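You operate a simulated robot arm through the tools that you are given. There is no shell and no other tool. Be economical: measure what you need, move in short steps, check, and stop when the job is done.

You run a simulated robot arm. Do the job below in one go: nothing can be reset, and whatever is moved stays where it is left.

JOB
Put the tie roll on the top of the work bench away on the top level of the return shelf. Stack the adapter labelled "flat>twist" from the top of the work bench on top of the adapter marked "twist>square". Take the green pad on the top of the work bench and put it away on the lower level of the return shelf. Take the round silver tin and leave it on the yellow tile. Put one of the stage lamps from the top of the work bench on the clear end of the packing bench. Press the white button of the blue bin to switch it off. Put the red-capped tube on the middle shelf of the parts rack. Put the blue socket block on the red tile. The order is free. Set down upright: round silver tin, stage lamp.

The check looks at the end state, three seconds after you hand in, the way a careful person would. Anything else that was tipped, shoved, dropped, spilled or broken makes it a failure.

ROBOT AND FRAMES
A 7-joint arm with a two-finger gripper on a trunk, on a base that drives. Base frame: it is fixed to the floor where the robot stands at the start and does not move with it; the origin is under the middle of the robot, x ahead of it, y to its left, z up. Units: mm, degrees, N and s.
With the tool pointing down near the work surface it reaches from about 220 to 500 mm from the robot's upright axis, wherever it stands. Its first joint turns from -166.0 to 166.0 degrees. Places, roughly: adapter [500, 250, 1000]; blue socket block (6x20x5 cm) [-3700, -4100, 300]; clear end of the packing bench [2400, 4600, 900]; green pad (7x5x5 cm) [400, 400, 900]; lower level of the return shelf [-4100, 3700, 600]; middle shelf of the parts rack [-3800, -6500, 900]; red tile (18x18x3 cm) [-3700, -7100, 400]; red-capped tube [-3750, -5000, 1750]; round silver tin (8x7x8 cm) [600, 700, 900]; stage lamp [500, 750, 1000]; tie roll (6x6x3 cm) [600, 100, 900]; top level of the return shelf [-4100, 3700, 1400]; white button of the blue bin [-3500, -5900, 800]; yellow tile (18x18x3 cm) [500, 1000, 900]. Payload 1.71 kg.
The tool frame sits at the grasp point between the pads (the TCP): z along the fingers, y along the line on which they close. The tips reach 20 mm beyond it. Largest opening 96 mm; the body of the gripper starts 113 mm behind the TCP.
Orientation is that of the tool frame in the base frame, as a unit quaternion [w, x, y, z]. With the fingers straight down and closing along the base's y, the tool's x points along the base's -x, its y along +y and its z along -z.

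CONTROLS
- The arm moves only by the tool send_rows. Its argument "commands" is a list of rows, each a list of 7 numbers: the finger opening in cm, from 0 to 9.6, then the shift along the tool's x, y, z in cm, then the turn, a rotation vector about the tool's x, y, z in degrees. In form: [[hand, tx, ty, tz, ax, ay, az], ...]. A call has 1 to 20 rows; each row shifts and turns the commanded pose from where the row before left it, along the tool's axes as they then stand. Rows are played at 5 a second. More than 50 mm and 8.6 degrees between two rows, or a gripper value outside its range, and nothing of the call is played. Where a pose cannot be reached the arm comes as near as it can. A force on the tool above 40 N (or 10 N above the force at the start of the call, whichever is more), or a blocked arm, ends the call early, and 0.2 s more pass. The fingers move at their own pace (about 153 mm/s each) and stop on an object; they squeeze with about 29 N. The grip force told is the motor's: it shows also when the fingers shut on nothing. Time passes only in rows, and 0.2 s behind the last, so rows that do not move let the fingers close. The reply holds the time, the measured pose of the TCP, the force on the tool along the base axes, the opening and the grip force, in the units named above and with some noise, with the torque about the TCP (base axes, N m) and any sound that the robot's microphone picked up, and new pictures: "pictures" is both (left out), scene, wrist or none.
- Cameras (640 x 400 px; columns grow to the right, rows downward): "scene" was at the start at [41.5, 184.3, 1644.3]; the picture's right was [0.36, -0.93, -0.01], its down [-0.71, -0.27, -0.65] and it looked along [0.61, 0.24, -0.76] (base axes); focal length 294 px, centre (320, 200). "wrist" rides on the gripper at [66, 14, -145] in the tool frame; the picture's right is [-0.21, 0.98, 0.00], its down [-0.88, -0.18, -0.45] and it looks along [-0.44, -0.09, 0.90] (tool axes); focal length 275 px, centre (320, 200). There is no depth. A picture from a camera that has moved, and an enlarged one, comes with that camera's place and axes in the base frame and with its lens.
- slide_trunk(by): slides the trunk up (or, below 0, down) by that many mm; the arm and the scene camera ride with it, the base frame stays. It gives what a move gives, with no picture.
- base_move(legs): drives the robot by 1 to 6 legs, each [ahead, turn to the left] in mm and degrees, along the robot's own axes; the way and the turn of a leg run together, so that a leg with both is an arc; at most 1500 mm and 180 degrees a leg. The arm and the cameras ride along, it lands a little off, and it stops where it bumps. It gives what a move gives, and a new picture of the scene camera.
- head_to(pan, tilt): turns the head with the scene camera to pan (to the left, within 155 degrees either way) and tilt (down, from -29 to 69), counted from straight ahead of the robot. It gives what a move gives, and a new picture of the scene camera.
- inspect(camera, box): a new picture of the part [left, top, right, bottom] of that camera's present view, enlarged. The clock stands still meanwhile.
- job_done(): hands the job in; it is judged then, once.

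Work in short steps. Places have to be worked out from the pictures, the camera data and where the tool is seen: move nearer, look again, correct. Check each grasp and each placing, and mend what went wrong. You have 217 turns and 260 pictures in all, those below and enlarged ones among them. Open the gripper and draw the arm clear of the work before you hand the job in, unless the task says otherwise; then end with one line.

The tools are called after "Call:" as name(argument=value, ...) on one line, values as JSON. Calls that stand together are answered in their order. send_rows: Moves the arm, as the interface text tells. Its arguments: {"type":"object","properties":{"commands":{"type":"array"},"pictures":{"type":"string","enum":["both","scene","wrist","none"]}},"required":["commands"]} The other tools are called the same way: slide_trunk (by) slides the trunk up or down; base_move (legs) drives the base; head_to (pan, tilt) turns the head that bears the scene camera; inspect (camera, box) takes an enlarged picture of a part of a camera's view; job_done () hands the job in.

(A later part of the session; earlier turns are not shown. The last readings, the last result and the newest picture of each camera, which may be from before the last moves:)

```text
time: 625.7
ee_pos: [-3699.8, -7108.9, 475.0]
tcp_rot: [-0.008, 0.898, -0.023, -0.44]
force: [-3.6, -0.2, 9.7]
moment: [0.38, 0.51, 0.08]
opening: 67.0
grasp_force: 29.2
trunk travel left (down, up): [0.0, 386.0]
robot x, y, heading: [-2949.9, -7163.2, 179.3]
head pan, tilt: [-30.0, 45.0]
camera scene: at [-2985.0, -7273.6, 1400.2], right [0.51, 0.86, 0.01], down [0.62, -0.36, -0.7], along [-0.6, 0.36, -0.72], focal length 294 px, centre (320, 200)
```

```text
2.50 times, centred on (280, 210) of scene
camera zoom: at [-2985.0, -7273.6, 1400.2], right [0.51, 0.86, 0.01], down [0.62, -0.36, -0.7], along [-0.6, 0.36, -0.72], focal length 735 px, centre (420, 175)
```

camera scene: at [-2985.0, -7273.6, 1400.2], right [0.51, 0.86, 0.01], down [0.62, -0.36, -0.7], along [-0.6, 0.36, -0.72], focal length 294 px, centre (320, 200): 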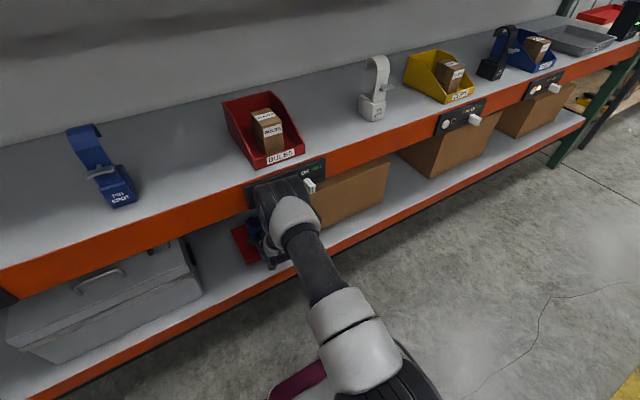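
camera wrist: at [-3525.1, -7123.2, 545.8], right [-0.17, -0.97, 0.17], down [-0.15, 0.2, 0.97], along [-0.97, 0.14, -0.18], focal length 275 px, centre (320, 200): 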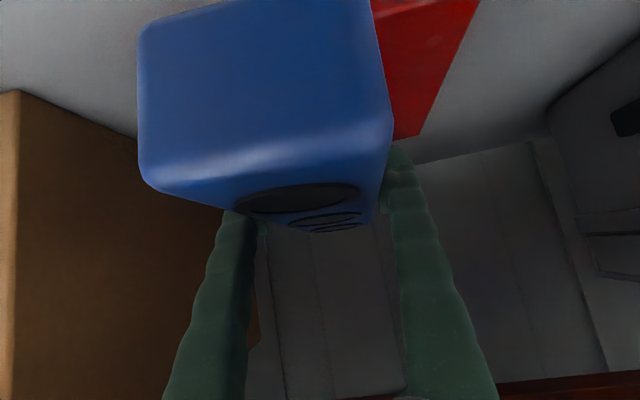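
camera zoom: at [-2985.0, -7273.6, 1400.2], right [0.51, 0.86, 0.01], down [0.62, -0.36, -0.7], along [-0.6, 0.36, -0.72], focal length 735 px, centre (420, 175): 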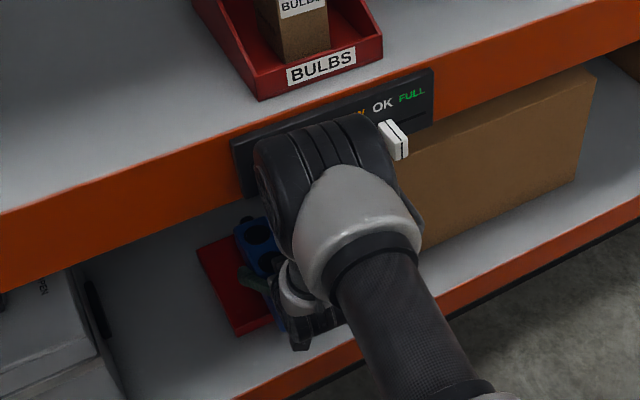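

Contact with the tile (≈10 N) at z=475, and the block looks centred. Lower 2 mm more, then release.

Call:
send_rows(commands=[[0, 0.16, 0, 0.12, 0, 0, 0], [0, 0, 0, 0, 0, 0, 0]], pictures="wrist")

```text
time: 626.3
ee_pos: [-3700.7, -7109.5, 472.9]
tcp_rot: [-0.008, 0.898, -0.024, -0.44]
force: [-6.9, -3.0, 20.4]
moment: [0.58, 0.03, 0.12]
opening: 67.3
grasp_force: 29.9
trunk travel left (down, up): [0.0, 386.0]
robot x, y, heading: [-2950.6, -7162.9, 179.3]
head pan, tilt: [-30.0, 45.0]
camera wrist: at [-3545.6, -7130.3, 509.4], right [-0.17, -0.97, 0.17], down [-0.18, 0.2, 0.96], along [-0.97, 0.14, -0.21], focal length 275 px, centre (320, 200)
```

wrist: 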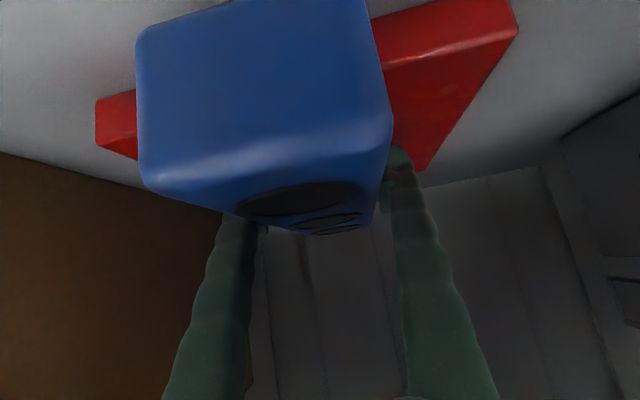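

Block rests on the tile. Ease, open and withdraw along the tool axis.

Call:
send_rows(commands=[[0, -0.16, 0, -0.12, 0, 0, 0], [7.8, 0, 0, 0, 0, 0, 0], [9.4, 0, 0, 0, 0, 0, 0], [9.4, 0, 0, 0, 0, 0, 0], [9.4, 0, 0, -2, 0, 0, 0], [9.4, 0.5, 0, -3.0, 0, 0, 0], [9.4, 0.5, 0, -3.0, 0, 0, 0], [9.4, 0, 0, 0, 0, 0, 0]], pictures="wrist")

Call:
base_move(legs=[[-350, 0]])

```text
time: 628.1
ee_pos: [-3629.5, -7112.0, 513.4]
tcp_rot: [-0.009, 0.899, -0.024, -0.437]
force: [0.3, -0.7, 0.0]
moment: [0.02, 0.0, -0.02]
opening: 94.0
grasp_force: 0.0
trunk travel left (down, up): [0.0, 386.0]
robot x, y, heading: [-2954.6, -7165.5, 179.1]
head pan, tilt: [-30.0, 45.0]
camera wrist: at [-3475.0, -7133.2, 551.7], right [-0.18, -0.97, 0.17], down [-0.18, 0.2, 0.96], along [-0.97, 0.14, -0.21], focal length 275 px, centre (320, 200)
```

wrist: 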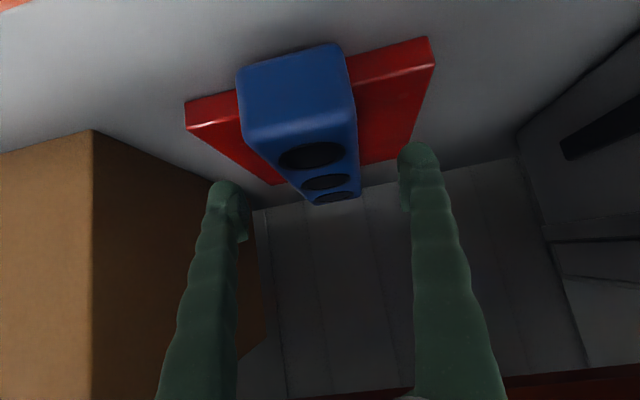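

```text
time: 630.5
ee_pos: [-3277.4, -7115.7, 513.5]
tcp_rot: [-0.009, 0.899, -0.025, -0.437]
force: [-0.7, 0.1, 0.4]
moment: [0.02, -0.01, 0.02]
opening: 93.9
grasp_force: 0.0
trunk travel left (down, up): [0.0, 386.0]
robot x, y, heading: [-2599.6, -7165.5, 179.1]
head pan, tilt: [-30.0, 45.0]
camera scene: at [-2634.9, -7278.5, 1400.0], right [0.51, 0.86, 0.01], down [0.62, -0.36, -0.7], along [-0.59, 0.36, -0.72], focal length 294 px, centre (320, 200)
```

scene: 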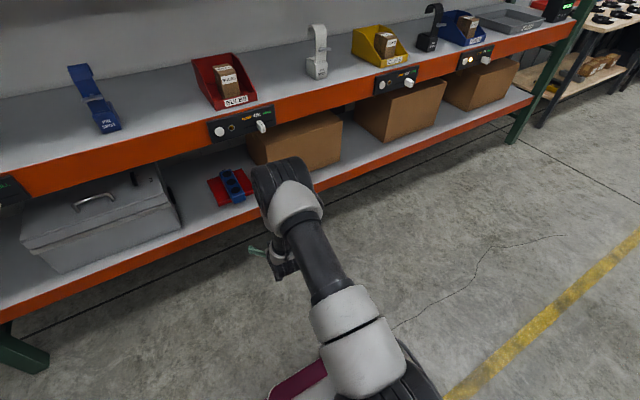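

The blue block sits squarely on the red tile. Next the blue bin's button: drive to y≈-5960 and face the rack.

Call:
base_move(legs=[[0, -89], [1200, 0], [0, 90]])

Call:
slide_trunk(by=250)

Call:
head_to(pan=0, tilt=35)

```text
time: 646.2
ee_pos: [-3252.4, -5915.5, 523.4]
tcp_rot: [-0.007, 0.896, -0.022, -0.443]
force: [0.0, -0.5, -0.4]
moment: [-0.01, 0.01, 0.01]
opening: 94.0
grasp_force: 0.1
trunk travel left (down, up): [0.0, 386.0]
robot x, y, heading: [-2581.8, -5955.5, 179.3]
head pan, tilt: [-30.0, 45.0]
camera scene: at [-2616.1, -6070.4, 1400.0], right [0.51, 0.86, 0.01], down [0.62, -0.36, -0.7], along [-0.6, 0.36, -0.72], focal length 294 px, centre (320, 200)
```

scene: 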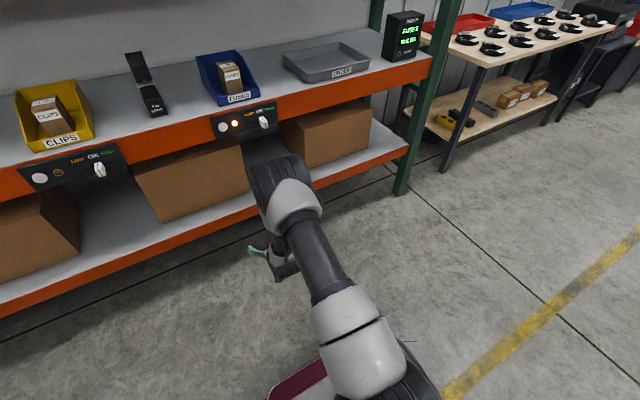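

```text
time: 648.8
ee_pos: [-3244.5, -5916.3, 782.5]
tcp_rot: [-0.007, 0.892, -0.023, -0.451]
force: [0.0, 0.9, -0.2]
moment: [0.05, 0.05, 0.0]
opening: 94.1
grasp_force: 0.1
trunk travel left (down, up): [-250.0, 136.0]
robot x, y, heading: [-2581.4, -5959.6, 179.6]
head pan, tilt: [-30.0, 45.0]
```

```text
time: 649.7
ee_pos: [-3245.1, -5916.9, 782.9]
tcp_rot: [-0.006, 0.892, -0.022, -0.451]
force: [0.7, -0.1, 0.4]
moment: [0.02, 0.0, -0.01]
opening: 93.7
grasp_force: 0.1
trunk travel left (down, up): [-250.0, 136.0]
robot x, y, heading: [-2585.2, -5957.4, 179.5]
head pan, tilt: [0.0, 35.0]
camera scene: at [-2638.6, -6110.8, 1663.4], right [0.01, 1.0, 0.0], down [0.59, -0.01, -0.81], along [-0.81, 0.01, -0.59], focal length 294 px, centre (320, 200)
```

scene: 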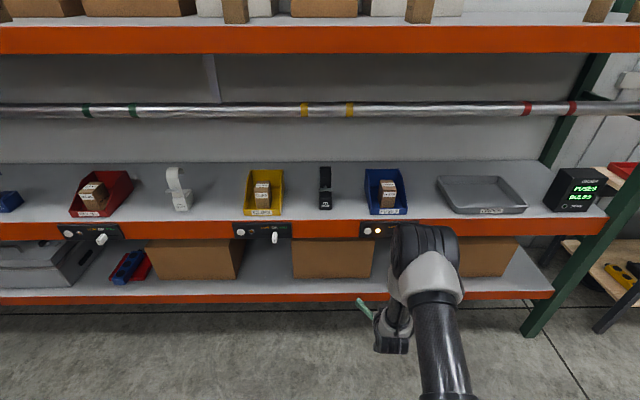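

Button triangulates to about (-3530,-5909,857). I'll pitch the tool to horizontal with closed fingers and raise it to that height.

Call:
send_rows(commands=[[0, 0, 0, 0, 0, -7.5, 0], [0, 0, 0, 0, 0, -7.5, 0], [0, 0, 0, 0, 0, -7.5, 0], [0, 0, 0, 0, 0, -7.5, 0], [0, 0, 0, 0, 0, -6.5, 0], [0, -3.7, 0, 0, 0, 0, 0], [0, -3.7, 0, 0, 0, 0, 0], [0, 0, 0, 0, 0, 0, 0]], pictures="both")

```text
time: 651.5
ee_pos: [-3245.9, -5915.7, 857.3]
tcp_rot: [0.014, -0.706, 0.02, 0.707]
force: [-0.6, 0.0, -1.1]
moment: [0.03, 0.0, 0.03]
opening: 0.0
grasp_force: 29.0
trunk travel left (down, up): [-250.0, 136.0]
robot x, y, heading: [-2582.6, -5953.4, 179.6]
head pan, tilt: [0.0, 35.0]
camera scene: at [-2638.8, -6110.9, 1663.3], right [0.01, 1.0, 0.0], down [0.59, -0.01, -0.81], along [-0.81, 0.01, -0.59], focal length 294 px, centre (320, 200)
camera wrist: at [-3101.0, -5936.1, 791.8], right [-0.05, -0.98, 0.21], down [0.45, 0.17, 0.87], along [-0.89, 0.14, 0.44], focal length 275 px, centre (320, 200)
```

scene: 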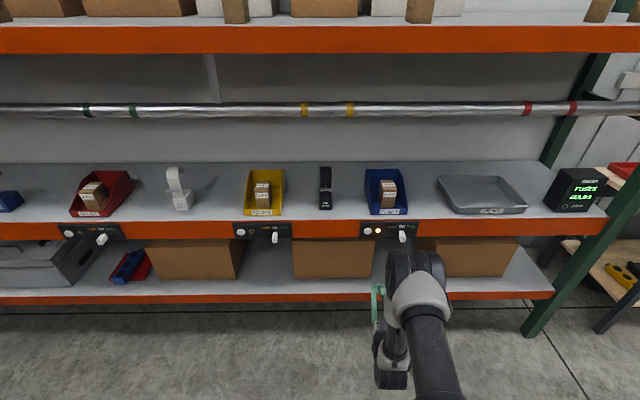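
wrist: 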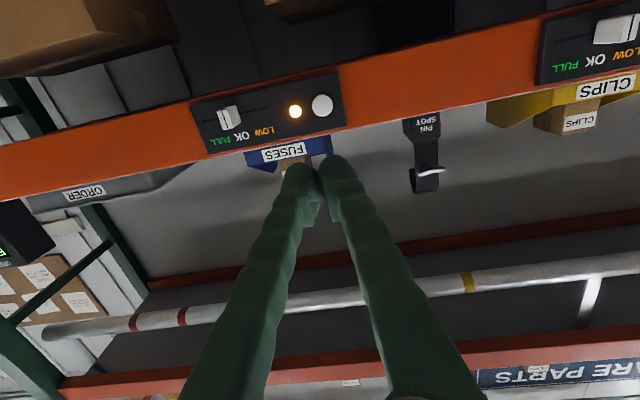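

Wrist view confirms the button near (-3530,-5907,853) with an amber light beside it. Drive 180 mm closer and re-measure.

Call:
base_move(legs=[[180, 0]])

Call:
send_rows(commands=[[0, 0, 0, 0, 0, 0, 0]], pictures="wrist")

```text
time: 653.1
ee_pos: [-3428.4, -5914.1, 857.0]
tcp_rot: [-0.014, 0.707, -0.02, -0.707]
force: [-1.4, -0.1, -0.5]
moment: [0.02, 0.01, 0.01]
opening: 0.1
grasp_force: 29.4
trunk travel left (down, up): [-250.0, 136.0]
robot x, y, heading: [-2761.3, -5956.5, 179.5]
head pan, tilt: [0.0, 35.0]
camera scene: at [-2822.9, -6109.0, 1663.2], right [0.01, 1.0, 0.0], down [0.59, -0.01, -0.81], along [-0.81, 0.01, -0.59], focal length 294 px, centre (320, 200)
```

scene: 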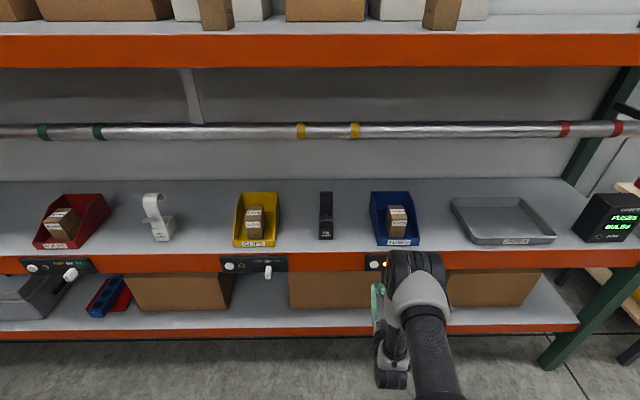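

```text
time: 653.5
ee_pos: [-3414.5, -5913.6, 867.0]
tcp_rot: [0.015, -0.702, 0.02, 0.712]
force: [-0.4, 0.3, -1.0]
moment: [0.0, 0.04, 0.02]
opening: 0.0
grasp_force: 29.1
trunk travel left (down, up): [-250.0, 136.0]
robot x, y, heading: [-2765.8, -5953.4, 179.4]
head pan, tilt: [0.0, 35.0]
camera wrist: at [-3270.6, -5933.9, 799.4], right [-0.04, -0.98, 0.21], down [0.47, 0.17, 0.87], along [-0.88, 0.14, 0.45], focal length 275 px, centre (320, 200)
```

wrist: 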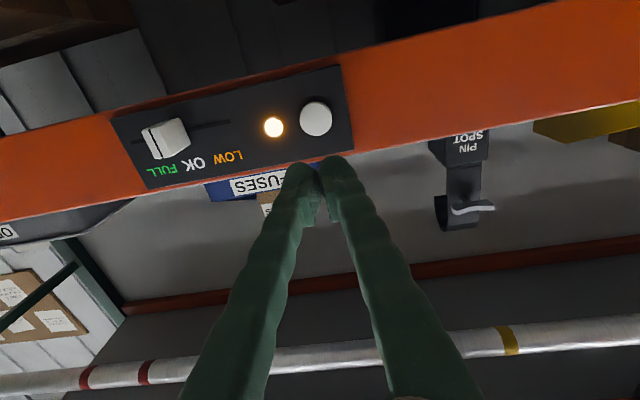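

Button about (-3550,-5905,854). Lower 15 mm, advance 85 mm, then press in small steps.

Call:
send_rows(commands=[[0, 1.47, -0.19, 0, 0, 0, 0], [0, 0, 0, 4, 0, 0, 0], [0, 0, 0, 4, 0, 0, 0], [0, 0, 0, 0, 0, 0, 0]], pictures="wrist")

```text
time: 654.5
ee_pos: [-3493.7, -5906.8, 854.2]
tcp_rot: [0.014, -0.7, 0.021, 0.713]
force: [-0.2, -0.9, 0.1]
moment: [0.0, 0.03, 0.02]
opening: 0.0
grasp_force: 29.4
trunk travel left (down, up): [-250.0, 136.0]
robot x, y, heading: [-2764.2, -5961.0, 179.4]
head pan, tilt: [0.0, 35.0]
camera wrist: at [-3350.1, -5927.9, 786.3], right [-0.04, -0.98, 0.21], down [0.47, 0.17, 0.87], along [-0.88, 0.14, 0.45], focal length 275 px, centre (320, 200)
```

wrist: 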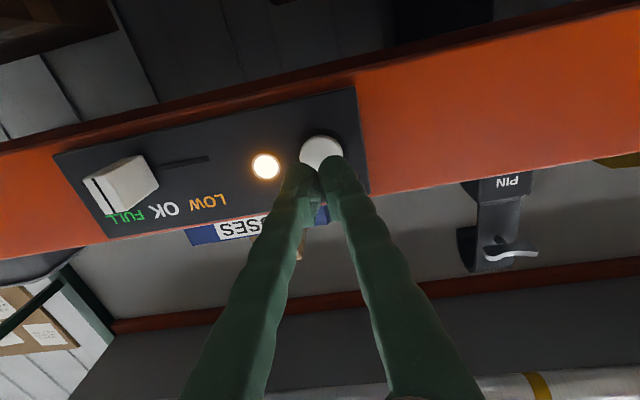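

Nearly aligned; lower 3 mm and continue in until contact.

Call:
send_rows(commands=[[0, 0.3, 0, 2, 0, 0, 0], [0, 0, 0, 1, 0, 0, 0], [0, 0, 0, 0, 0, 0, 0]], pictures="none")

Call:
send_rows(commands=[[0, 0, 0, 0.5, 0, 0, 0], [0, 0, 0, 0.4, 0, 0, 0], [0, 0, 0, 0, 0, 0, 0]], pictures="wrist")

```text
time: 655.3
ee_pos: [-3523.4, -5905.6, 852.5]
tcp_rot: [0.014, -0.701, 0.02, 0.712]
force: [9.4, -0.1, -2.1]
moment: [-0.04, -0.07, 0.04]
opening: 5.6
grasp_force: 29.5
trunk travel left (down, up): [-250.0, 136.0]
robot x, y, heading: [-2760.8, -5952.9, 179.6]
head pan, tilt: [0.0, 35.0]
heard: click
```

```text
time: 655.9
ee_pos: [-3518.0, -5905.7, 859.9]
tcp_rot: [0.014, -0.698, 0.02, 0.716]
force: [-0.5, -0.1, -0.5]
moment: [-0.01, 0.06, 0.02]
opening: 0.0
grasp_force: 30.0
trunk travel left (down, up): [-250.0, 136.0]
robot x, y, heading: [-2764.6, -5955.2, 179.5]
head pan, tilt: [0.0, 35.0]
stopped in row 2: the force on the tool passed its limit at 42 N (the readings are from after the stop); the commanded pose is now the measured one
camera wrist: at [-3374.3, -5926.4, 790.5], right [-0.04, -0.98, 0.22], down [0.47, 0.17, 0.86], along [-0.88, 0.14, 0.46], focal length 275 px, centre (320, 200)
```

wrist: 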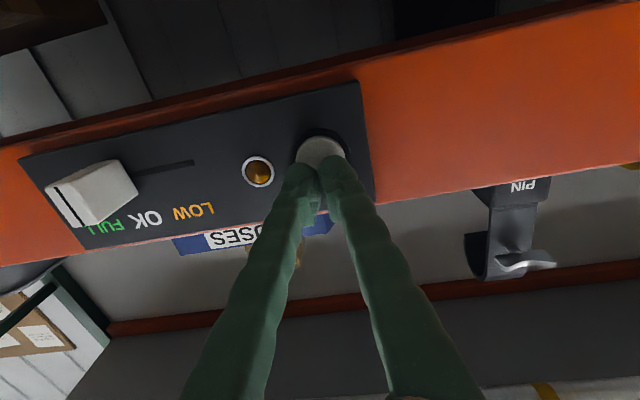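

A click was heard and the amber light is off. Withdrawing and verifying.

Call:
send_rows(commands=[[0, 0, 0, -3, 0, 0, 0], [0, 0, 0, -4, 0, 0, 0], [0, 0, 0, -4, 0, 0, 0], [0, 0, 0, 0, 0, 0, 0]], pictures="wrist")

Call:
base_move(legs=[[-250, 0]])

```text
time: 656.9
ee_pos: [-3405.1, -5911.9, 858.4]
tcp_rot: [0.014, -0.698, 0.019, 0.715]
force: [-0.1, 0.0, 0.4]
moment: [-0.02, -0.02, -0.01]
opening: 0.1
grasp_force: 29.5
trunk travel left (down, up): [-250.0, 136.0]
robot x, y, heading: [-2763.4, -5961.0, 179.6]
head pan, tilt: [0.0, 35.0]
camera wrist: at [-3262.4, -5931.6, 788.5], right [-0.04, -0.98, 0.21], down [0.48, 0.17, 0.86], along [-0.88, 0.14, 0.46], focal length 275 px, centre (320, 200)
```

wrist: 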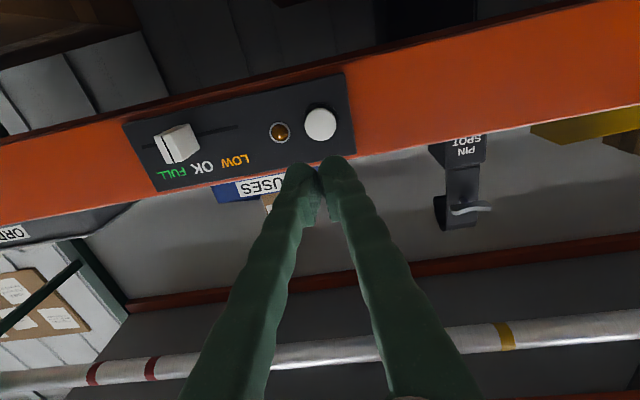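

```text
time: 658.8
ee_pos: [-3153.4, -5913.4, 859.1]
tcp_rot: [0.014, -0.697, 0.02, 0.716]
force: [0.2, 0.4, 0.3]
moment: [0.0, 0.0, 0.04]
opening: 0.0
grasp_force: 29.8
trunk travel left (down, up): [-250.0, 136.0]
robot x, y, heading: [-2512.9, -5955.8, 179.5]
head pan, tilt: [0.0, 35.0]
camera scene: at [-2566.7, -6111.7, 1663.5], right [0.01, 1.0, 0.0], down [0.59, -0.01, -0.81], along [-0.81, 0.01, -0.59], focal length 294 px, centre (320, 200)
```

scene: 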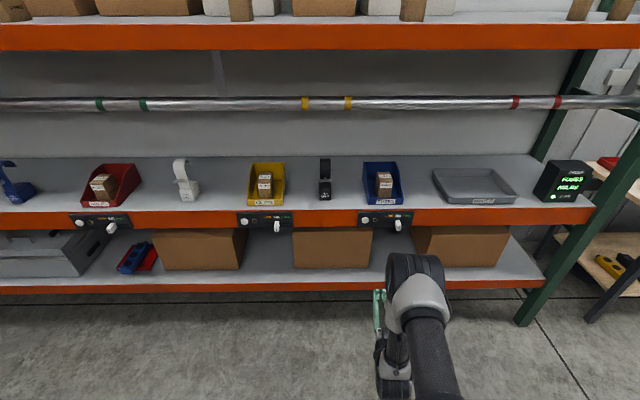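

Button done. Now find the red-capped tube on the top level: drive to y≈-5050, raise the trunk, and look.

Call:
base_move(legs=[[0, -89.5], [900, 0], [0, 90]])

Call:
slide_trunk(by=136)

Call:
head_to(pan=0, tilt=5)

```text
time: 672.9
ee_pos: [-3130.2, -5003.3, 866.9]
tcp_rot: [0.019, -0.693, 0.025, 0.721]
force: [0.0, -0.4, 0.4]
moment: [0.01, -0.03, 0.01]
opening: 0.0
grasp_force: 29.7
trunk travel left (down, up): [-250.0, 136.0]
robot x, y, heading: [-2500.5, -5055.3, 178.6]
head pan, tilt: [0.0, 35.0]
camera scene: at [-2559.6, -5205.8, 1663.4], right [0.02, 1.0, 0.0], down [0.59, -0.01, -0.81], along [-0.81, 0.02, -0.59], focal length 294 px, centre (320, 200)
```

scene: 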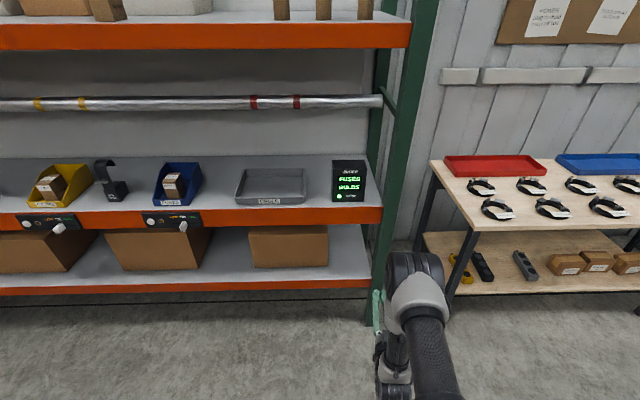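

```text
time: 674.5
ee_pos: [-3116.2, -5005.0, 1014.4]
tcp_rot: [0.019, -0.686, 0.025, 0.727]
force: [-0.2, -0.5, 0.9]
moment: [-0.03, 0.02, -0.03]
opening: 0.1
grasp_force: 29.4
trunk travel left (down, up): [-386.0, 0.0]
robot x, y, heading: [-2500.4, -5052.8, 178.6]
head pan, tilt: [0.0, 35.0]
```

```text
time: 675.5
ee_pos: [-3116.1, -5004.5, 1013.1]
tcp_rot: [0.02, -0.686, 0.026, 0.726]
force: [-0.3, 0.3, -0.2]
moment: [-0.01, 0.0, -0.03]
opening: 0.0
grasp_force: 28.9
trunk travel left (down, up): [-386.0, 0.0]
robot x, y, heading: [-2499.8, -5054.9, 178.6]
head pan, tilt: [0.0, 5.0]
camera scene: at [-2566.5, -5205.6, 1847.0], right [0.02, 1.0, 0.0], down [0.1, 0.0, -0.99], along [-0.99, 0.02, -0.1], focal length 294 px, centre (320, 200)
```

scene: 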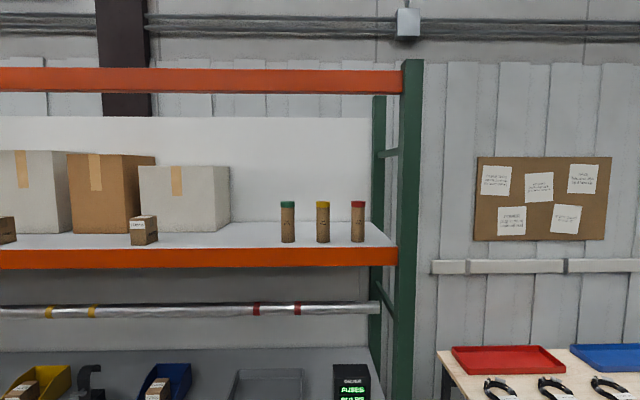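

Red-capped tube is the right one of three, at about (-3640,-5040), standing on z≈1583, ~150 mm tall and 55 mm thick. I'll raise the hand with the tool horizontal and open.

Call:
send_rows(commands=[[9.6, 0, 0, 0, 0, 3.2, 0], [9.6, -4.5, 0, 0, 0, 0, 0], [9.6, -4.5, 0, 0, 0, 0, 0], [9.6, -4.5, 0, 0, 0, 0, 0], [9.6, -4.5, 0, 0, 0, 0, 0], [9.6, -4.5, 0, 0, 0, 0, 0], [9.6, -4.5, 0, 0, 0, 0, 0], [9.6, -4.5, 0, 0, 0, 0, 0], [9.6, -4.5, 0, 0, 0, 0, 0], [9.6, -4.5, 0, 0, 0, 0, 0], [9.6, -4.5, 0, 0, 0, 0, 0], [9.6, -4.5, 0, 0, 0, 0, 0], [9.6, -4.5, 0, 0, 0, 0, 0], [9.6, -4.5, 0, 0, 0, 0, 0], [9.6, -4.5, 0, 0, 0, 0, 0], [9.6, 0, 0, 0, 0, 0, 0]], pictures="both")

```text
time: 678.9
ee_pos: [-3116.4, -4997.1, 1644.1]
tcp_rot: [0.018, -0.707, 0.026, 0.707]
force: [-1.0, 0.3, -0.1]
moment: [-0.01, 0.02, 0.01]
opening: 95.9
grasp_force: 0.0
trunk travel left (down, up): [-386.0, 0.0]
robot x, y, heading: [-2503.9, -5053.3, 178.8]
head pan, tilt: [0.0, 5.0]
camera scene: at [-2566.9, -5205.6, 1847.0], right [0.02, 1.0, 0.0], down [0.1, 0.0, -0.99], along [-0.99, 0.02, -0.1], focal length 294 px, centre (320, 200)
camera wrist: at [-2972.8, -5020.1, 1578.1], right [-0.06, -0.97, 0.22], down [0.46, 0.17, 0.87], along [-0.89, 0.15, 0.43], focal length 275 px, centre (320, 200)
```

scene: 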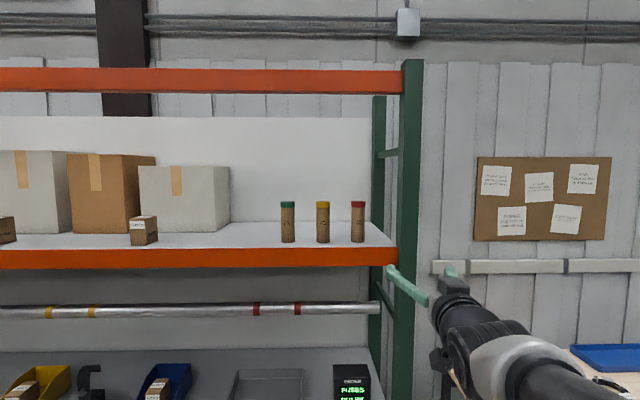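
wrist: 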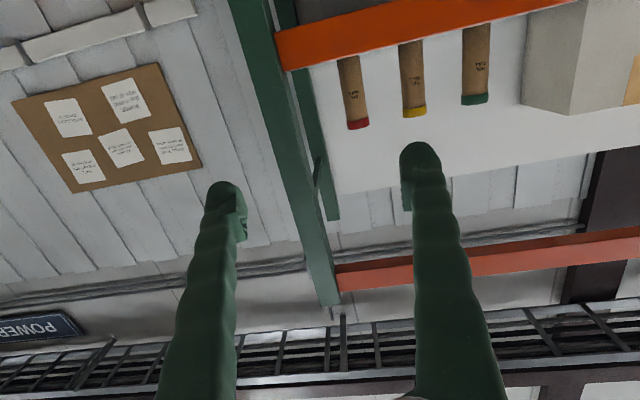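

Tube axis at about (-3675,-5040), standing 1571–1730. I'll grip just below the cap at z≈1685 (keeps the wrist camera above the beam). Shift sideways 53 mm, up 41 mm, then drive in 380 mm.

Call:
send_rows(commands=[[9.6, -4.1, 0, 0, 0, 0, 0], [9.6, 0, 4.6, 0, 0, 0, 0], [9.6, 0, 0, 0, 0, 0, 0]], pictures="none")

Call:
base_move(legs=[[380, 0]])

Call:
send_rows(commands=[[9.6, 0, 0, 0, 0, 0, 0]], pictures="wrist")

```text
time: 679.7
ee_pos: [-3118.6, -5042.0, 1685.8]
tcp_rot: [0.018, -0.706, 0.028, 0.707]
force: [0.4, 0.4, 0.7]
moment: [0.0, 0.03, 0.07]
opening: 96.0
grasp_force: 0.0
trunk travel left (down, up): [-386.0, 0.0]
robot x, y, heading: [-2499.5, -5056.1, 178.4]
head pan, tilt: [0.0, 5.0]
```

```text
time: 682.2
ee_pos: [-3505.1, -5031.9, 1684.2]
tcp_rot: [-0.019, 0.708, -0.028, -0.705]
force: [-1.2, 0.0, -0.7]
moment: [0.01, 0.06, -0.01]
opening: 96.3
grasp_force: 0.0
trunk travel left (down, up): [-386.0, 0.0]
robot x, y, heading: [-2879.0, -5045.7, 178.2]
head pan, tilt: [0.0, 5.0]
camera scene: at [-2951.3, -5195.1, 1846.8], right [0.03, 1.0, 0.0], down [0.11, 0.0, -0.99], along [-0.99, 0.03, -0.11], focal length 294 px, centre (320, 200)
```

scene: 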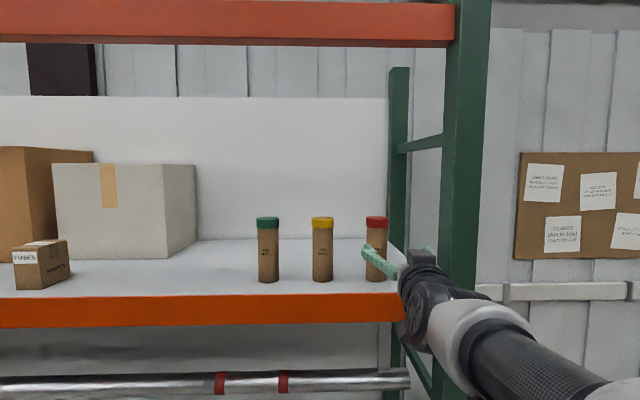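

```text
time: 682.6
ee_pos: [-3459.4, -5034.2, 1701.6]
tcp_rot: [0.02, -0.698, 0.029, 0.715]
force: [-0.8, -0.4, 1.0]
moment: [-0.01, -0.08, 0.01]
opening: 96.1
grasp_force: 0.0
trunk travel left (down, up): [-386.0, 0.0]
robot x, y, heading: [-2881.5, -5042.9, 178.2]
head pan, tilt: [0.0, 5.0]
camera wrist: at [-3316.5, -5057.4, 1630.9], right [-0.06, -0.97, 0.22], down [0.48, 0.16, 0.86], along [-0.88, 0.16, 0.46], focal length 275 px, centre (320, 200)
```

wrist: 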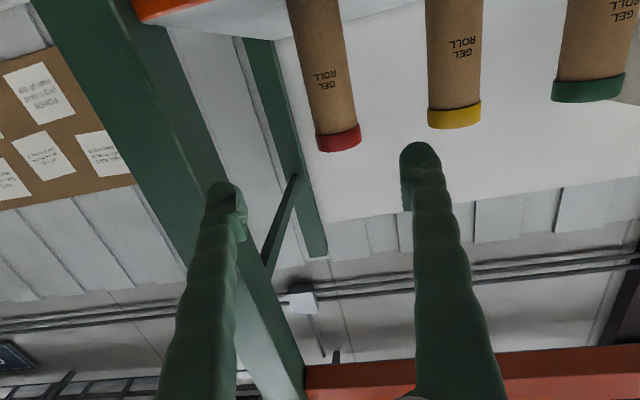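

Aligned within millimetres. Apply small lateral/height corrections, then drive in 125 mm.

Call:
send_rows(commands=[[9.6, 1.2, 1.2, 0, 0, 1, 0], [9.6, 0, 0, 0, 0, 0, 0]], pictures="none")

Call:
base_move(legs=[[125, 0]])

Call:
send_rows(commands=[[9.6, 0, 0, 0, 0, 0, 0]], pictures="wrist")

```text
time: 683.2
ee_pos: [-3490.5, -5042.9, 1677.5]
tcp_rot: [-0.02, 0.711, -0.03, -0.703]
force: [1.2, 1.3, -0.8]
moment: [0.03, 0.03, 0.07]
opening: 95.9
grasp_force: 0.0
trunk travel left (down, up): [-386.0, 0.0]
robot x, y, heading: [-2877.9, -5046.0, 178.5]
head pan, tilt: [0.0, 5.0]
```

```text
time: 684.5
ee_pos: [-3567.3, -5043.3, 1694.9]
tcp_rot: [0.019, -0.7, 0.029, 0.713]
force: [-0.4, 1.0, 1.1]
moment: [-0.05, -0.11, -0.04]
opening: 96.1
grasp_force: 0.1
trunk travel left (down, up): [-386.0, 0.0]
robot x, y, heading: [-3006.9, -5042.8, 178.3]
head pan, tilt: [0.0, 5.0]
camera scene: at [-3026.1, -5193.1, 1848.0], right [0.03, 1.0, 0.0], down [0.08, 0.0, -1.0], along [-1.0, 0.03, -0.08], focal length 294 px, centre (320, 200)
```

scene: 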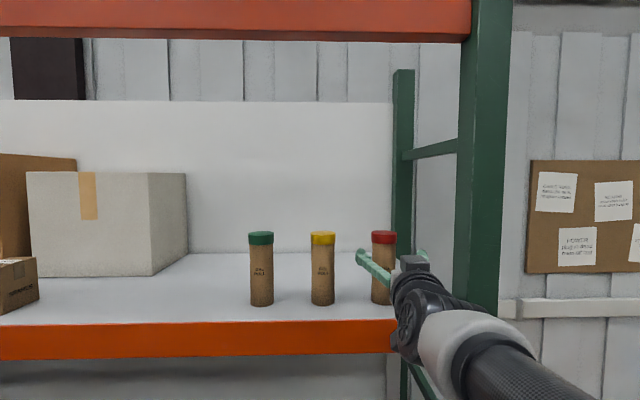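

```text
time: 684.9
ee_pos: [-3600.1, -5038.8, 1682.8]
tcp_rot: [-0.019, 0.707, -0.029, -0.706]
force: [-0.2, 1.0, -1.0]
moment: [-0.02, 0.06, 0.02]
opening: 96.0
grasp_force: 0.0
trunk travel left (down, up): [-386.0, 0.0]
robot x, y, heading: [-3004.9, -5041.2, 178.6]
head pan, tilt: [0.0, 5.0]
camera wrist: at [-3455.0, -5063.4, 1616.8], right [-0.07, -0.97, 0.22], down [0.45, 0.17, 0.87], along [-0.89, 0.16, 0.43], focal length 275 px, centre (320, 200)
```

wrist: 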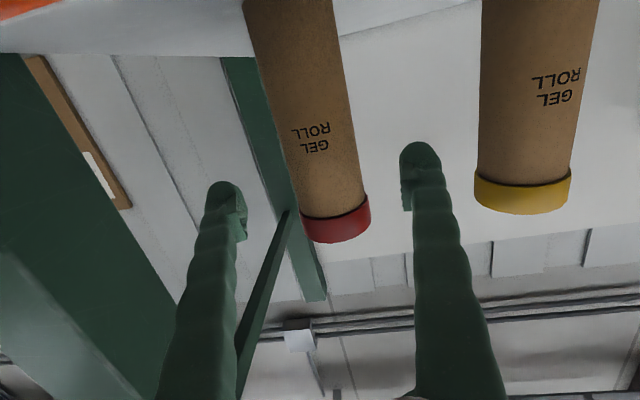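

Tube is centred between the fingers, cap just above them. Advance 66 mm along the tool axis.

Call:
send_rows(commands=[[9.6, 0, 0, 2.2, 0, 0, 0], [9.6, 0, 0, 2.2, 0, 0, 0], [9.6, 0, 0, 2.2, 0, 0, 0], [9.6, 0, 0, 0, 0, 0, 0], [9.6, 0, 0, 0, 0, 0, 0]], pictures="both")

```text
time: 686.3
ee_pos: [-3682.2, -5036.2, 1675.8]
tcp_rot: [-0.018, 0.712, -0.031, -0.701]
force: [-0.7, -0.2, -0.4]
moment: [-0.02, 0.14, 0.04]
opening: 95.9
grasp_force: 0.2
trunk travel left (down, up): [-386.0, 0.0]
robot x, y, heading: [-3009.8, -5040.1, 178.2]
head pan, tilt: [0.0, 5.0]
stopped in row 5: the arm was blocked; the commanded pose is now the measured one
camera scene: at [-3086.7, -5191.2, 1846.2], right [0.03, 1.0, 0.0], down [0.12, 0.0, -0.99], along [-0.99, 0.03, -0.12], focal length 294 px, centre (320, 200)
camera wrist: at [-3537.1, -5061.4, 1612.0], right [-0.07, -0.97, 0.22], down [0.44, 0.17, 0.88], along [-0.89, 0.16, 0.42], focal length 275 px, centre (320, 200)
```

scene: 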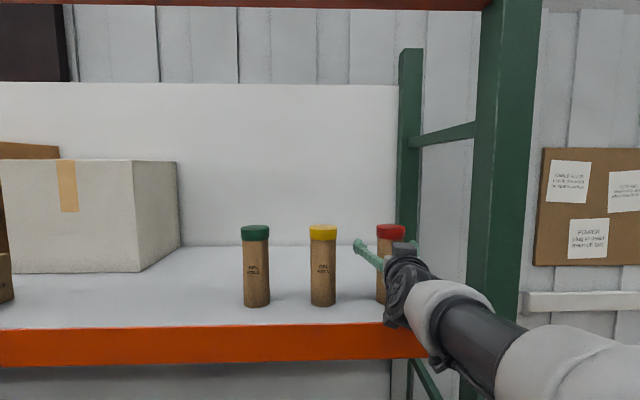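
wrist: 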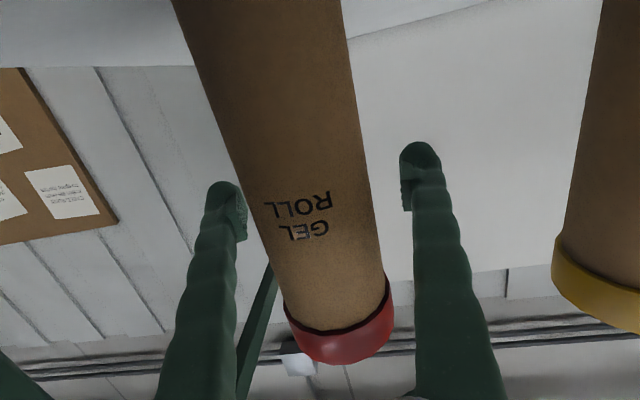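

Slight overshoot (tube is ~28 mm behind the TCP). Back up 22 mm and close.

Call:
send_rows(commands=[[9.6, 0, 0, -2.2, 0, 0, 0], [9.6, 0, 0, 0, 0, 0, 0], [8, 0, 0, 0, 0, 0, 0], [6.5, 0, 0, 0, 0, 0, 0], [0, 0, 0, 0, 0, 0, 0], [0, 0, 0, 0, 0, 0, 0]], pictures="both")

```text
time: 687.7
ee_pos: [-3630.0, -5035.6, 1687.1]
tcp_rot: [0.018, -0.703, 0.03, 0.71]
force: [0.1, -0.4, 11.6]
moment: [0.25, 0.31, 0.0]
opening: 47.8
grasp_force: 29.0
trunk travel left (down, up): [-386.0, 0.0]
robot x, y, heading: [-3002.7, -5042.5, 178.0]
head pan, tilt: [0.0, 5.0]
camera scene: at [-3017.8, -5193.3, 1848.2], right [0.03, 1.0, 0.0], down [0.07, 0.0, -1.0], along [-1.0, 0.03, -0.07], focal length 294 px, centre (320, 200)
camera wrist: at [-3487.0, -5060.0, 1620.6], right [-0.06, -0.97, 0.22], down [0.46, 0.17, 0.87], along [-0.88, 0.16, 0.44], focal length 275 px, centre (320, 200)
```

scene: 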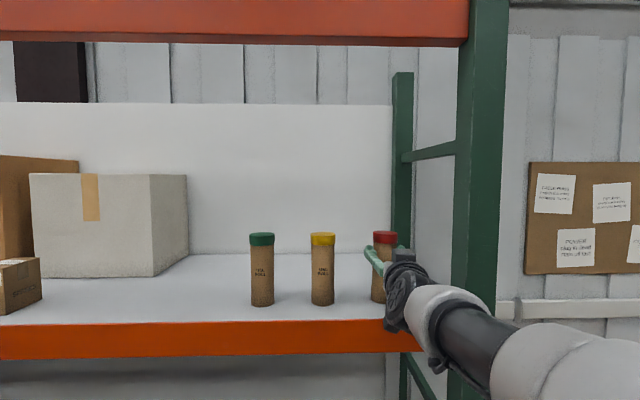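
wrist: 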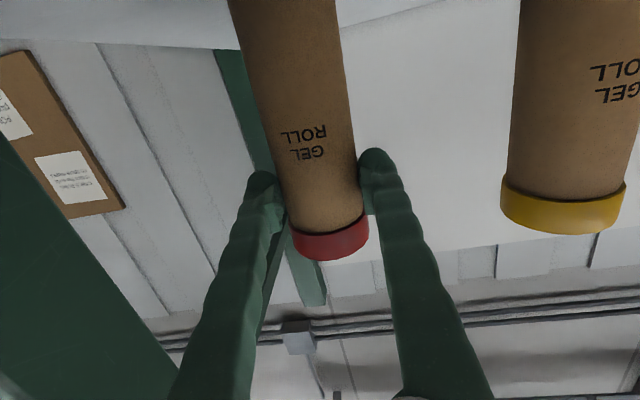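

Gripped (47.8 mm). The robot seems to rock a little at this height, so I'll hold still to let it settle before lifting.

Call:
send_rows(commands=[[0, -0.8, 0, 0, 0, 0, 0], [0, -1.2, 0, 0, 0, 0, 0], [0, -2, 0, 0, 0, 0, 0], [0, 0, 0, 0, 0, 0, 0], [0, 0, 0, 0, 0, 0, 0], [0, 0, 0, 0, 0, 0, 0], [0, 0, 0, 0, 0, 0, 0], [0, 0, 0, 0, 0, 0, 0]], pictures="both")

```text
time: 689.5
ee_pos: [-3640.7, -5040.8, 1728.8]
tcp_rot: [0.018, -0.706, 0.031, 0.707]
force: [0.6, -0.3, -0.4]
moment: [0.0, -0.04, 0.0]
opening: 47.4
grasp_force: 29.2
trunk travel left (down, up): [-386.0, 0.0]
robot x, y, heading: [-3006.0, -5036.9, 178.4]
head pan, tilt: [0.0, 5.0]
camera scene: at [-3074.0, -5191.7, 1846.8], right [0.03, 1.0, 0.0], down [0.11, 0.0, -0.99], along [-0.99, 0.03, -0.11], focal length 294 px, centre (320, 200)
camera wrist: at [-3496.8, -5064.9, 1663.0], right [-0.07, -0.97, 0.22], down [0.46, 0.17, 0.87], along [-0.89, 0.16, 0.43], focal length 275 px, centre (320, 200)
```

scene: 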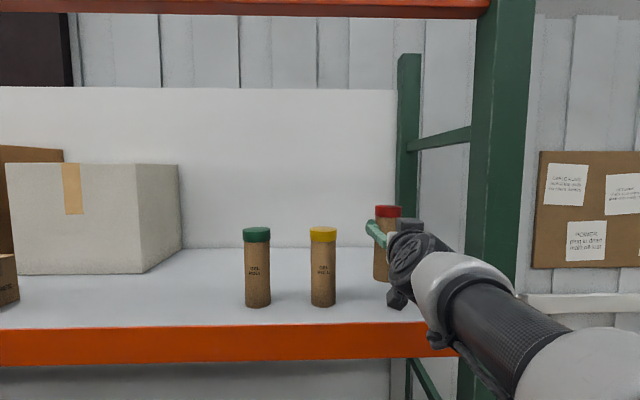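
wrist: 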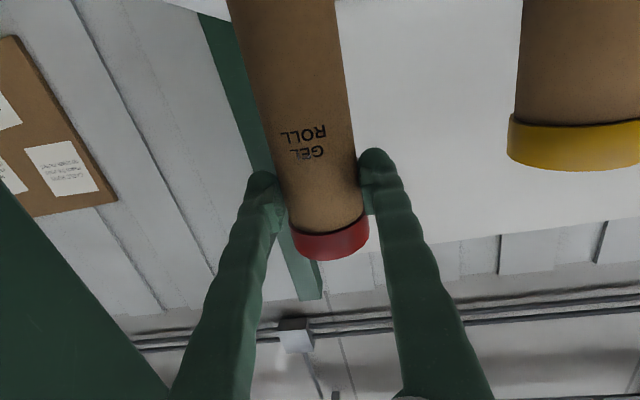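

Tube lifted cleanly. Back out, then lower the hand.

Call:
base_move(legs=[[-430, 0]])

Call:
send_rows(commands=[[0, 4.5, 0, 0, 0, 0, 0], [0, 4.5, 0, 0, 0, 0, 0], [0, 4.5, 0, 0, 0, 0, 0], [0, 4.5, 0, 0, 0, 0, 0], [0, 4.5, 0, 0, 0, 0, 0], [0, 4.5, 0, 0, 0, 0, 0], [0, 4.5, 0, 0, 0, 0, 0], [0, 4.5, 0, 0, 0, 0, 0], [0, 4.5, 0, 0, 0, 0, 0], [0, 4.5, 0, 0, 0, 0, 0], [0, 0, 0, 0, 0, 0, 0]], pictures="wrist")

Call:
slide_trunk(by=-200)

```text
time: 692.3
ee_pos: [-3210.5, -5051.7, 1725.1]
tcp_rot: [0.018, -0.707, 0.029, 0.707]
force: [-0.1, 0.8, -1.4]
moment: [0.0, -0.06, 0.02]
opening: 47.4
grasp_force: 28.5
trunk travel left (down, up): [-386.0, 0.0]
robot x, y, heading: [-2576.3, -5051.2, 178.6]
head pan, tilt: [0.0, 5.0]
camera scene: at [-2623.5, -5204.1, 1847.7], right [0.03, 1.0, 0.0], down [0.09, 0.0, -1.0], along [-1.0, 0.03, -0.09], focal length 294 px, centre (320, 200)
```

scene: 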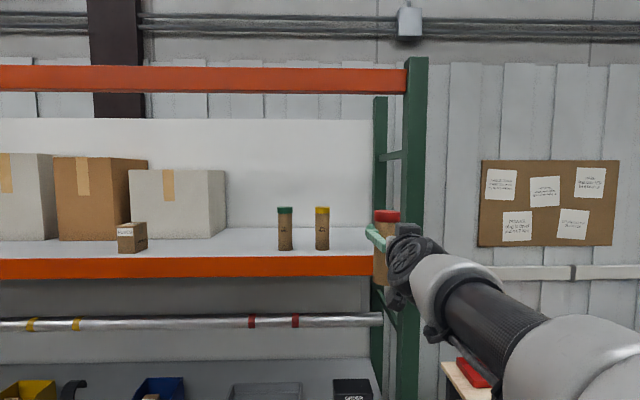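

```text
time: 694.7
ee_pos: [-3203.4, -5058.8, 1278.4]
tcp_rot: [0.018, -0.705, 0.028, 0.709]
force: [-0.3, 0.6, -2.3]
moment: [0.0, -0.06, 0.01]
opening: 47.0
grasp_force: 29.1
trunk travel left (down, up): [-386.0, 0.0]
robot x, y, heading: [-2578.4, -5052.6, 178.6]
head pan, tilt: [0.0, 5.0]
camera wrist: at [-3059.4, -5081.9, 1211.4], right [-0.06, -0.97, 0.22], down [0.46, 0.17, 0.87], along [-0.89, 0.16, 0.44], focal length 275 px, centre (320, 200)
```

wrist: 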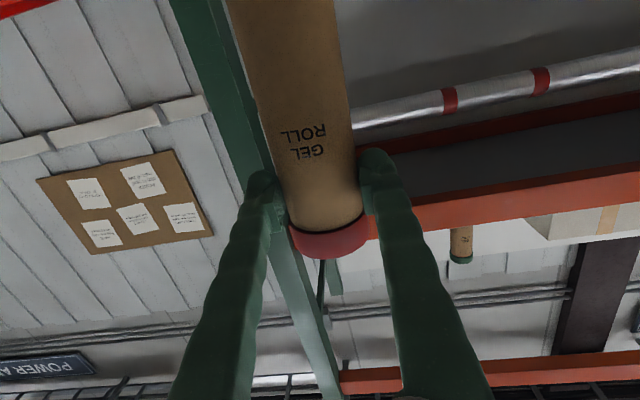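

```text
time: 696.9
ee_pos: [-3204.2, -5058.5, 1078.1]
tcp_rot: [0.018, -0.705, 0.029, 0.709]
force: [0.3, -0.4, -1.8]
moment: [0.01, -0.02, -0.02]
opening: 46.6
grasp_force: 29.4
trunk travel left (down, up): [-186.0, 200.0]
robot x, y, heading: [-2579.8, -5053.9, 178.7]
head pan, tilt: [0.0, 5.0]
```

Now drive to y≈-6500 and face the rack.

Call:
base_move(legs=[[0, 91.3], [1446, 0], [0, -90]])

Call:
head_to(pan=0, tilt=30)

```text
time: 713.7
ee_pos: [-3228.4, -6504.0, 1078.3]
tcp_rot: [0.015, -0.705, 0.026, 0.709]
force: [-0.9, 0.2, -1.5]
moment: [-0.01, -0.04, 0.01]
opening: 45.8
grasp_force: 28.9
trunk travel left (down, up): [-186.0, 200.0]
robot x, y, heading: [-2599.5, -6498.0, 179.1]
head pan, tilt: [0.0, 5.0]
camera scene: at [-2664.0, -6649.5, 1647.8], right [0.02, 1.0, 0.0], down [0.1, 0.0, -0.99], along [-0.99, 0.02, -0.1], focal length 294 px, centre (320, 200)
```

scene: 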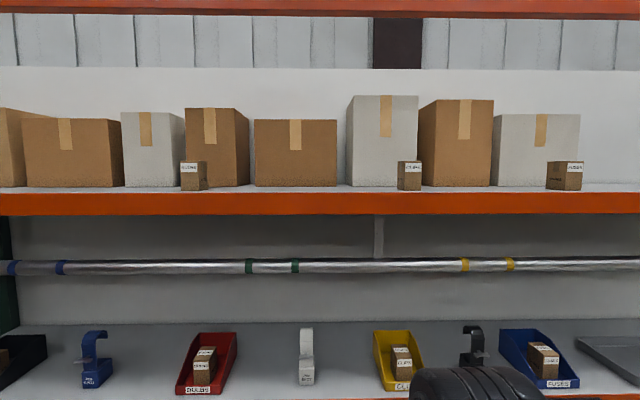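

```text
time: 714.5
ee_pos: [-3212.9, -6503.6, 1087.5]
tcp_rot: [0.014, -0.699, 0.025, 0.714]
force: [-0.5, -0.8, -1.5]
moment: [0.01, -0.03, 0.02]
opening: 45.9
grasp_force: 29.2
trunk travel left (down, up): [-186.0, 200.0]
robot x, y, heading: [-2601.6, -6494.2, 178.8]
head pan, tilt: [0.0, 30.0]
camera scene: at [-2661.6, -6649.4, 1607.5], right [0.02, 1.0, 0.0], down [0.51, -0.01, -0.86], along [-0.86, 0.02, -0.51], focal length 294 px, centre (320, 200)
```

scene: 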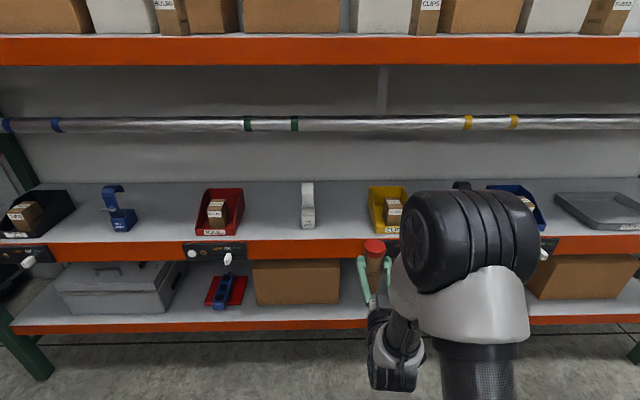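

Free space between the white holder (y≈-6646) and the yellow bin (y≈-6420); aim for y≈-6530. Shift, lower to z≈1020 and approach 330 mm.

Call:
send_rows(commands=[[0, 3.3, 1.8, 0, 0, 1.2, 0], [0, 3.3, 1.8, 0, 0, 0, 0], [0, 0, 0, 0, 0, 0, 0]], pictures="none")

Call:
base_move(legs=[[330, 0]])

Call:
send_rows(commands=[[0, 0, 0, 0, 0, 0, 0], [0, 0, 0, 0, 0, 0, 0]], pictures="wrist")

```text
time: 715.4
ee_pos: [-3215.2, -6540.4, 1022.1]
tcp_rot: [-0.015, 0.707, -0.025, -0.707]
force: [0.7, 1.2, -1.6]
moment: [0.02, -0.03, -0.01]
opening: 45.6
grasp_force: 29.1
trunk travel left (down, up): [-186.0, 200.0]
robot x, y, heading: [-2603.0, -6497.5, 178.7]
head pan, tilt: [0.0, 30.0]
```

```text
time: 717.6
ee_pos: [-3545.1, -6534.6, 1022.3]
tcp_rot: [-0.014, 0.707, -0.026, -0.706]
force: [0.4, 0.3, -2.2]
moment: [0.0, 0.0, -0.01]
opening: 45.7
grasp_force: 29.2
trunk travel left (down, up): [-186.0, 200.0]
robot x, y, heading: [-2932.9, -6493.7, 179.0]
head pan, tilt: [0.0, 30.0]
camera scene: at [-2992.0, -6643.5, 1607.4], right [0.02, 1.0, 0.0], down [0.52, -0.01, -0.86], along [-0.86, 0.02, -0.52], focal length 294 px, centre (320, 200)
```

scene: 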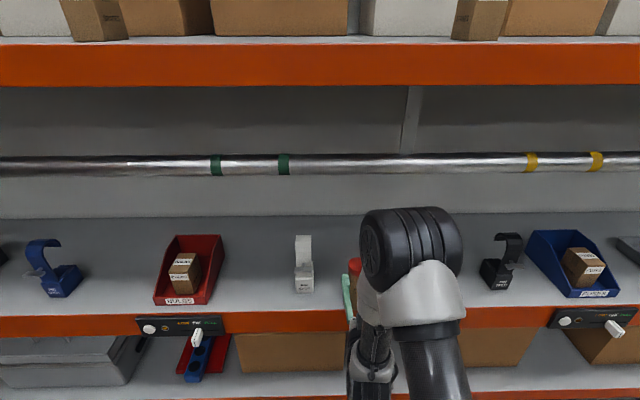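

```text
time: 718.2
ee_pos: [-3528.2, -6535.1, 1033.1]
tcp_rot: [0.014, -0.702, 0.024, 0.712]
force: [0.4, -0.4, -0.7]
moment: [-0.01, -0.02, 0.02]
opening: 45.8
grasp_force: 29.2
trunk travel left (down, up): [-186.0, 200.0]
robot x, y, heading: [-2934.3, -6490.6, 179.0]
head pan, tilt: [0.0, 30.0]
camera wrist: at [-3385.3, -6556.9, 964.7], right [-0.05, -0.97, 0.22], down [0.47, 0.17, 0.87], along [-0.88, 0.15, 0.45], focal length 275 px, centre (320, 200)
```

wrist: 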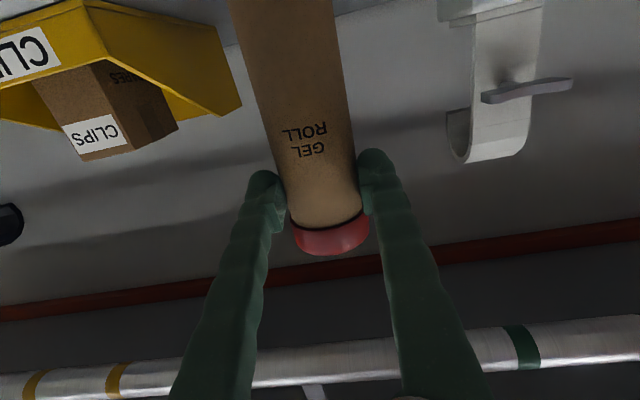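

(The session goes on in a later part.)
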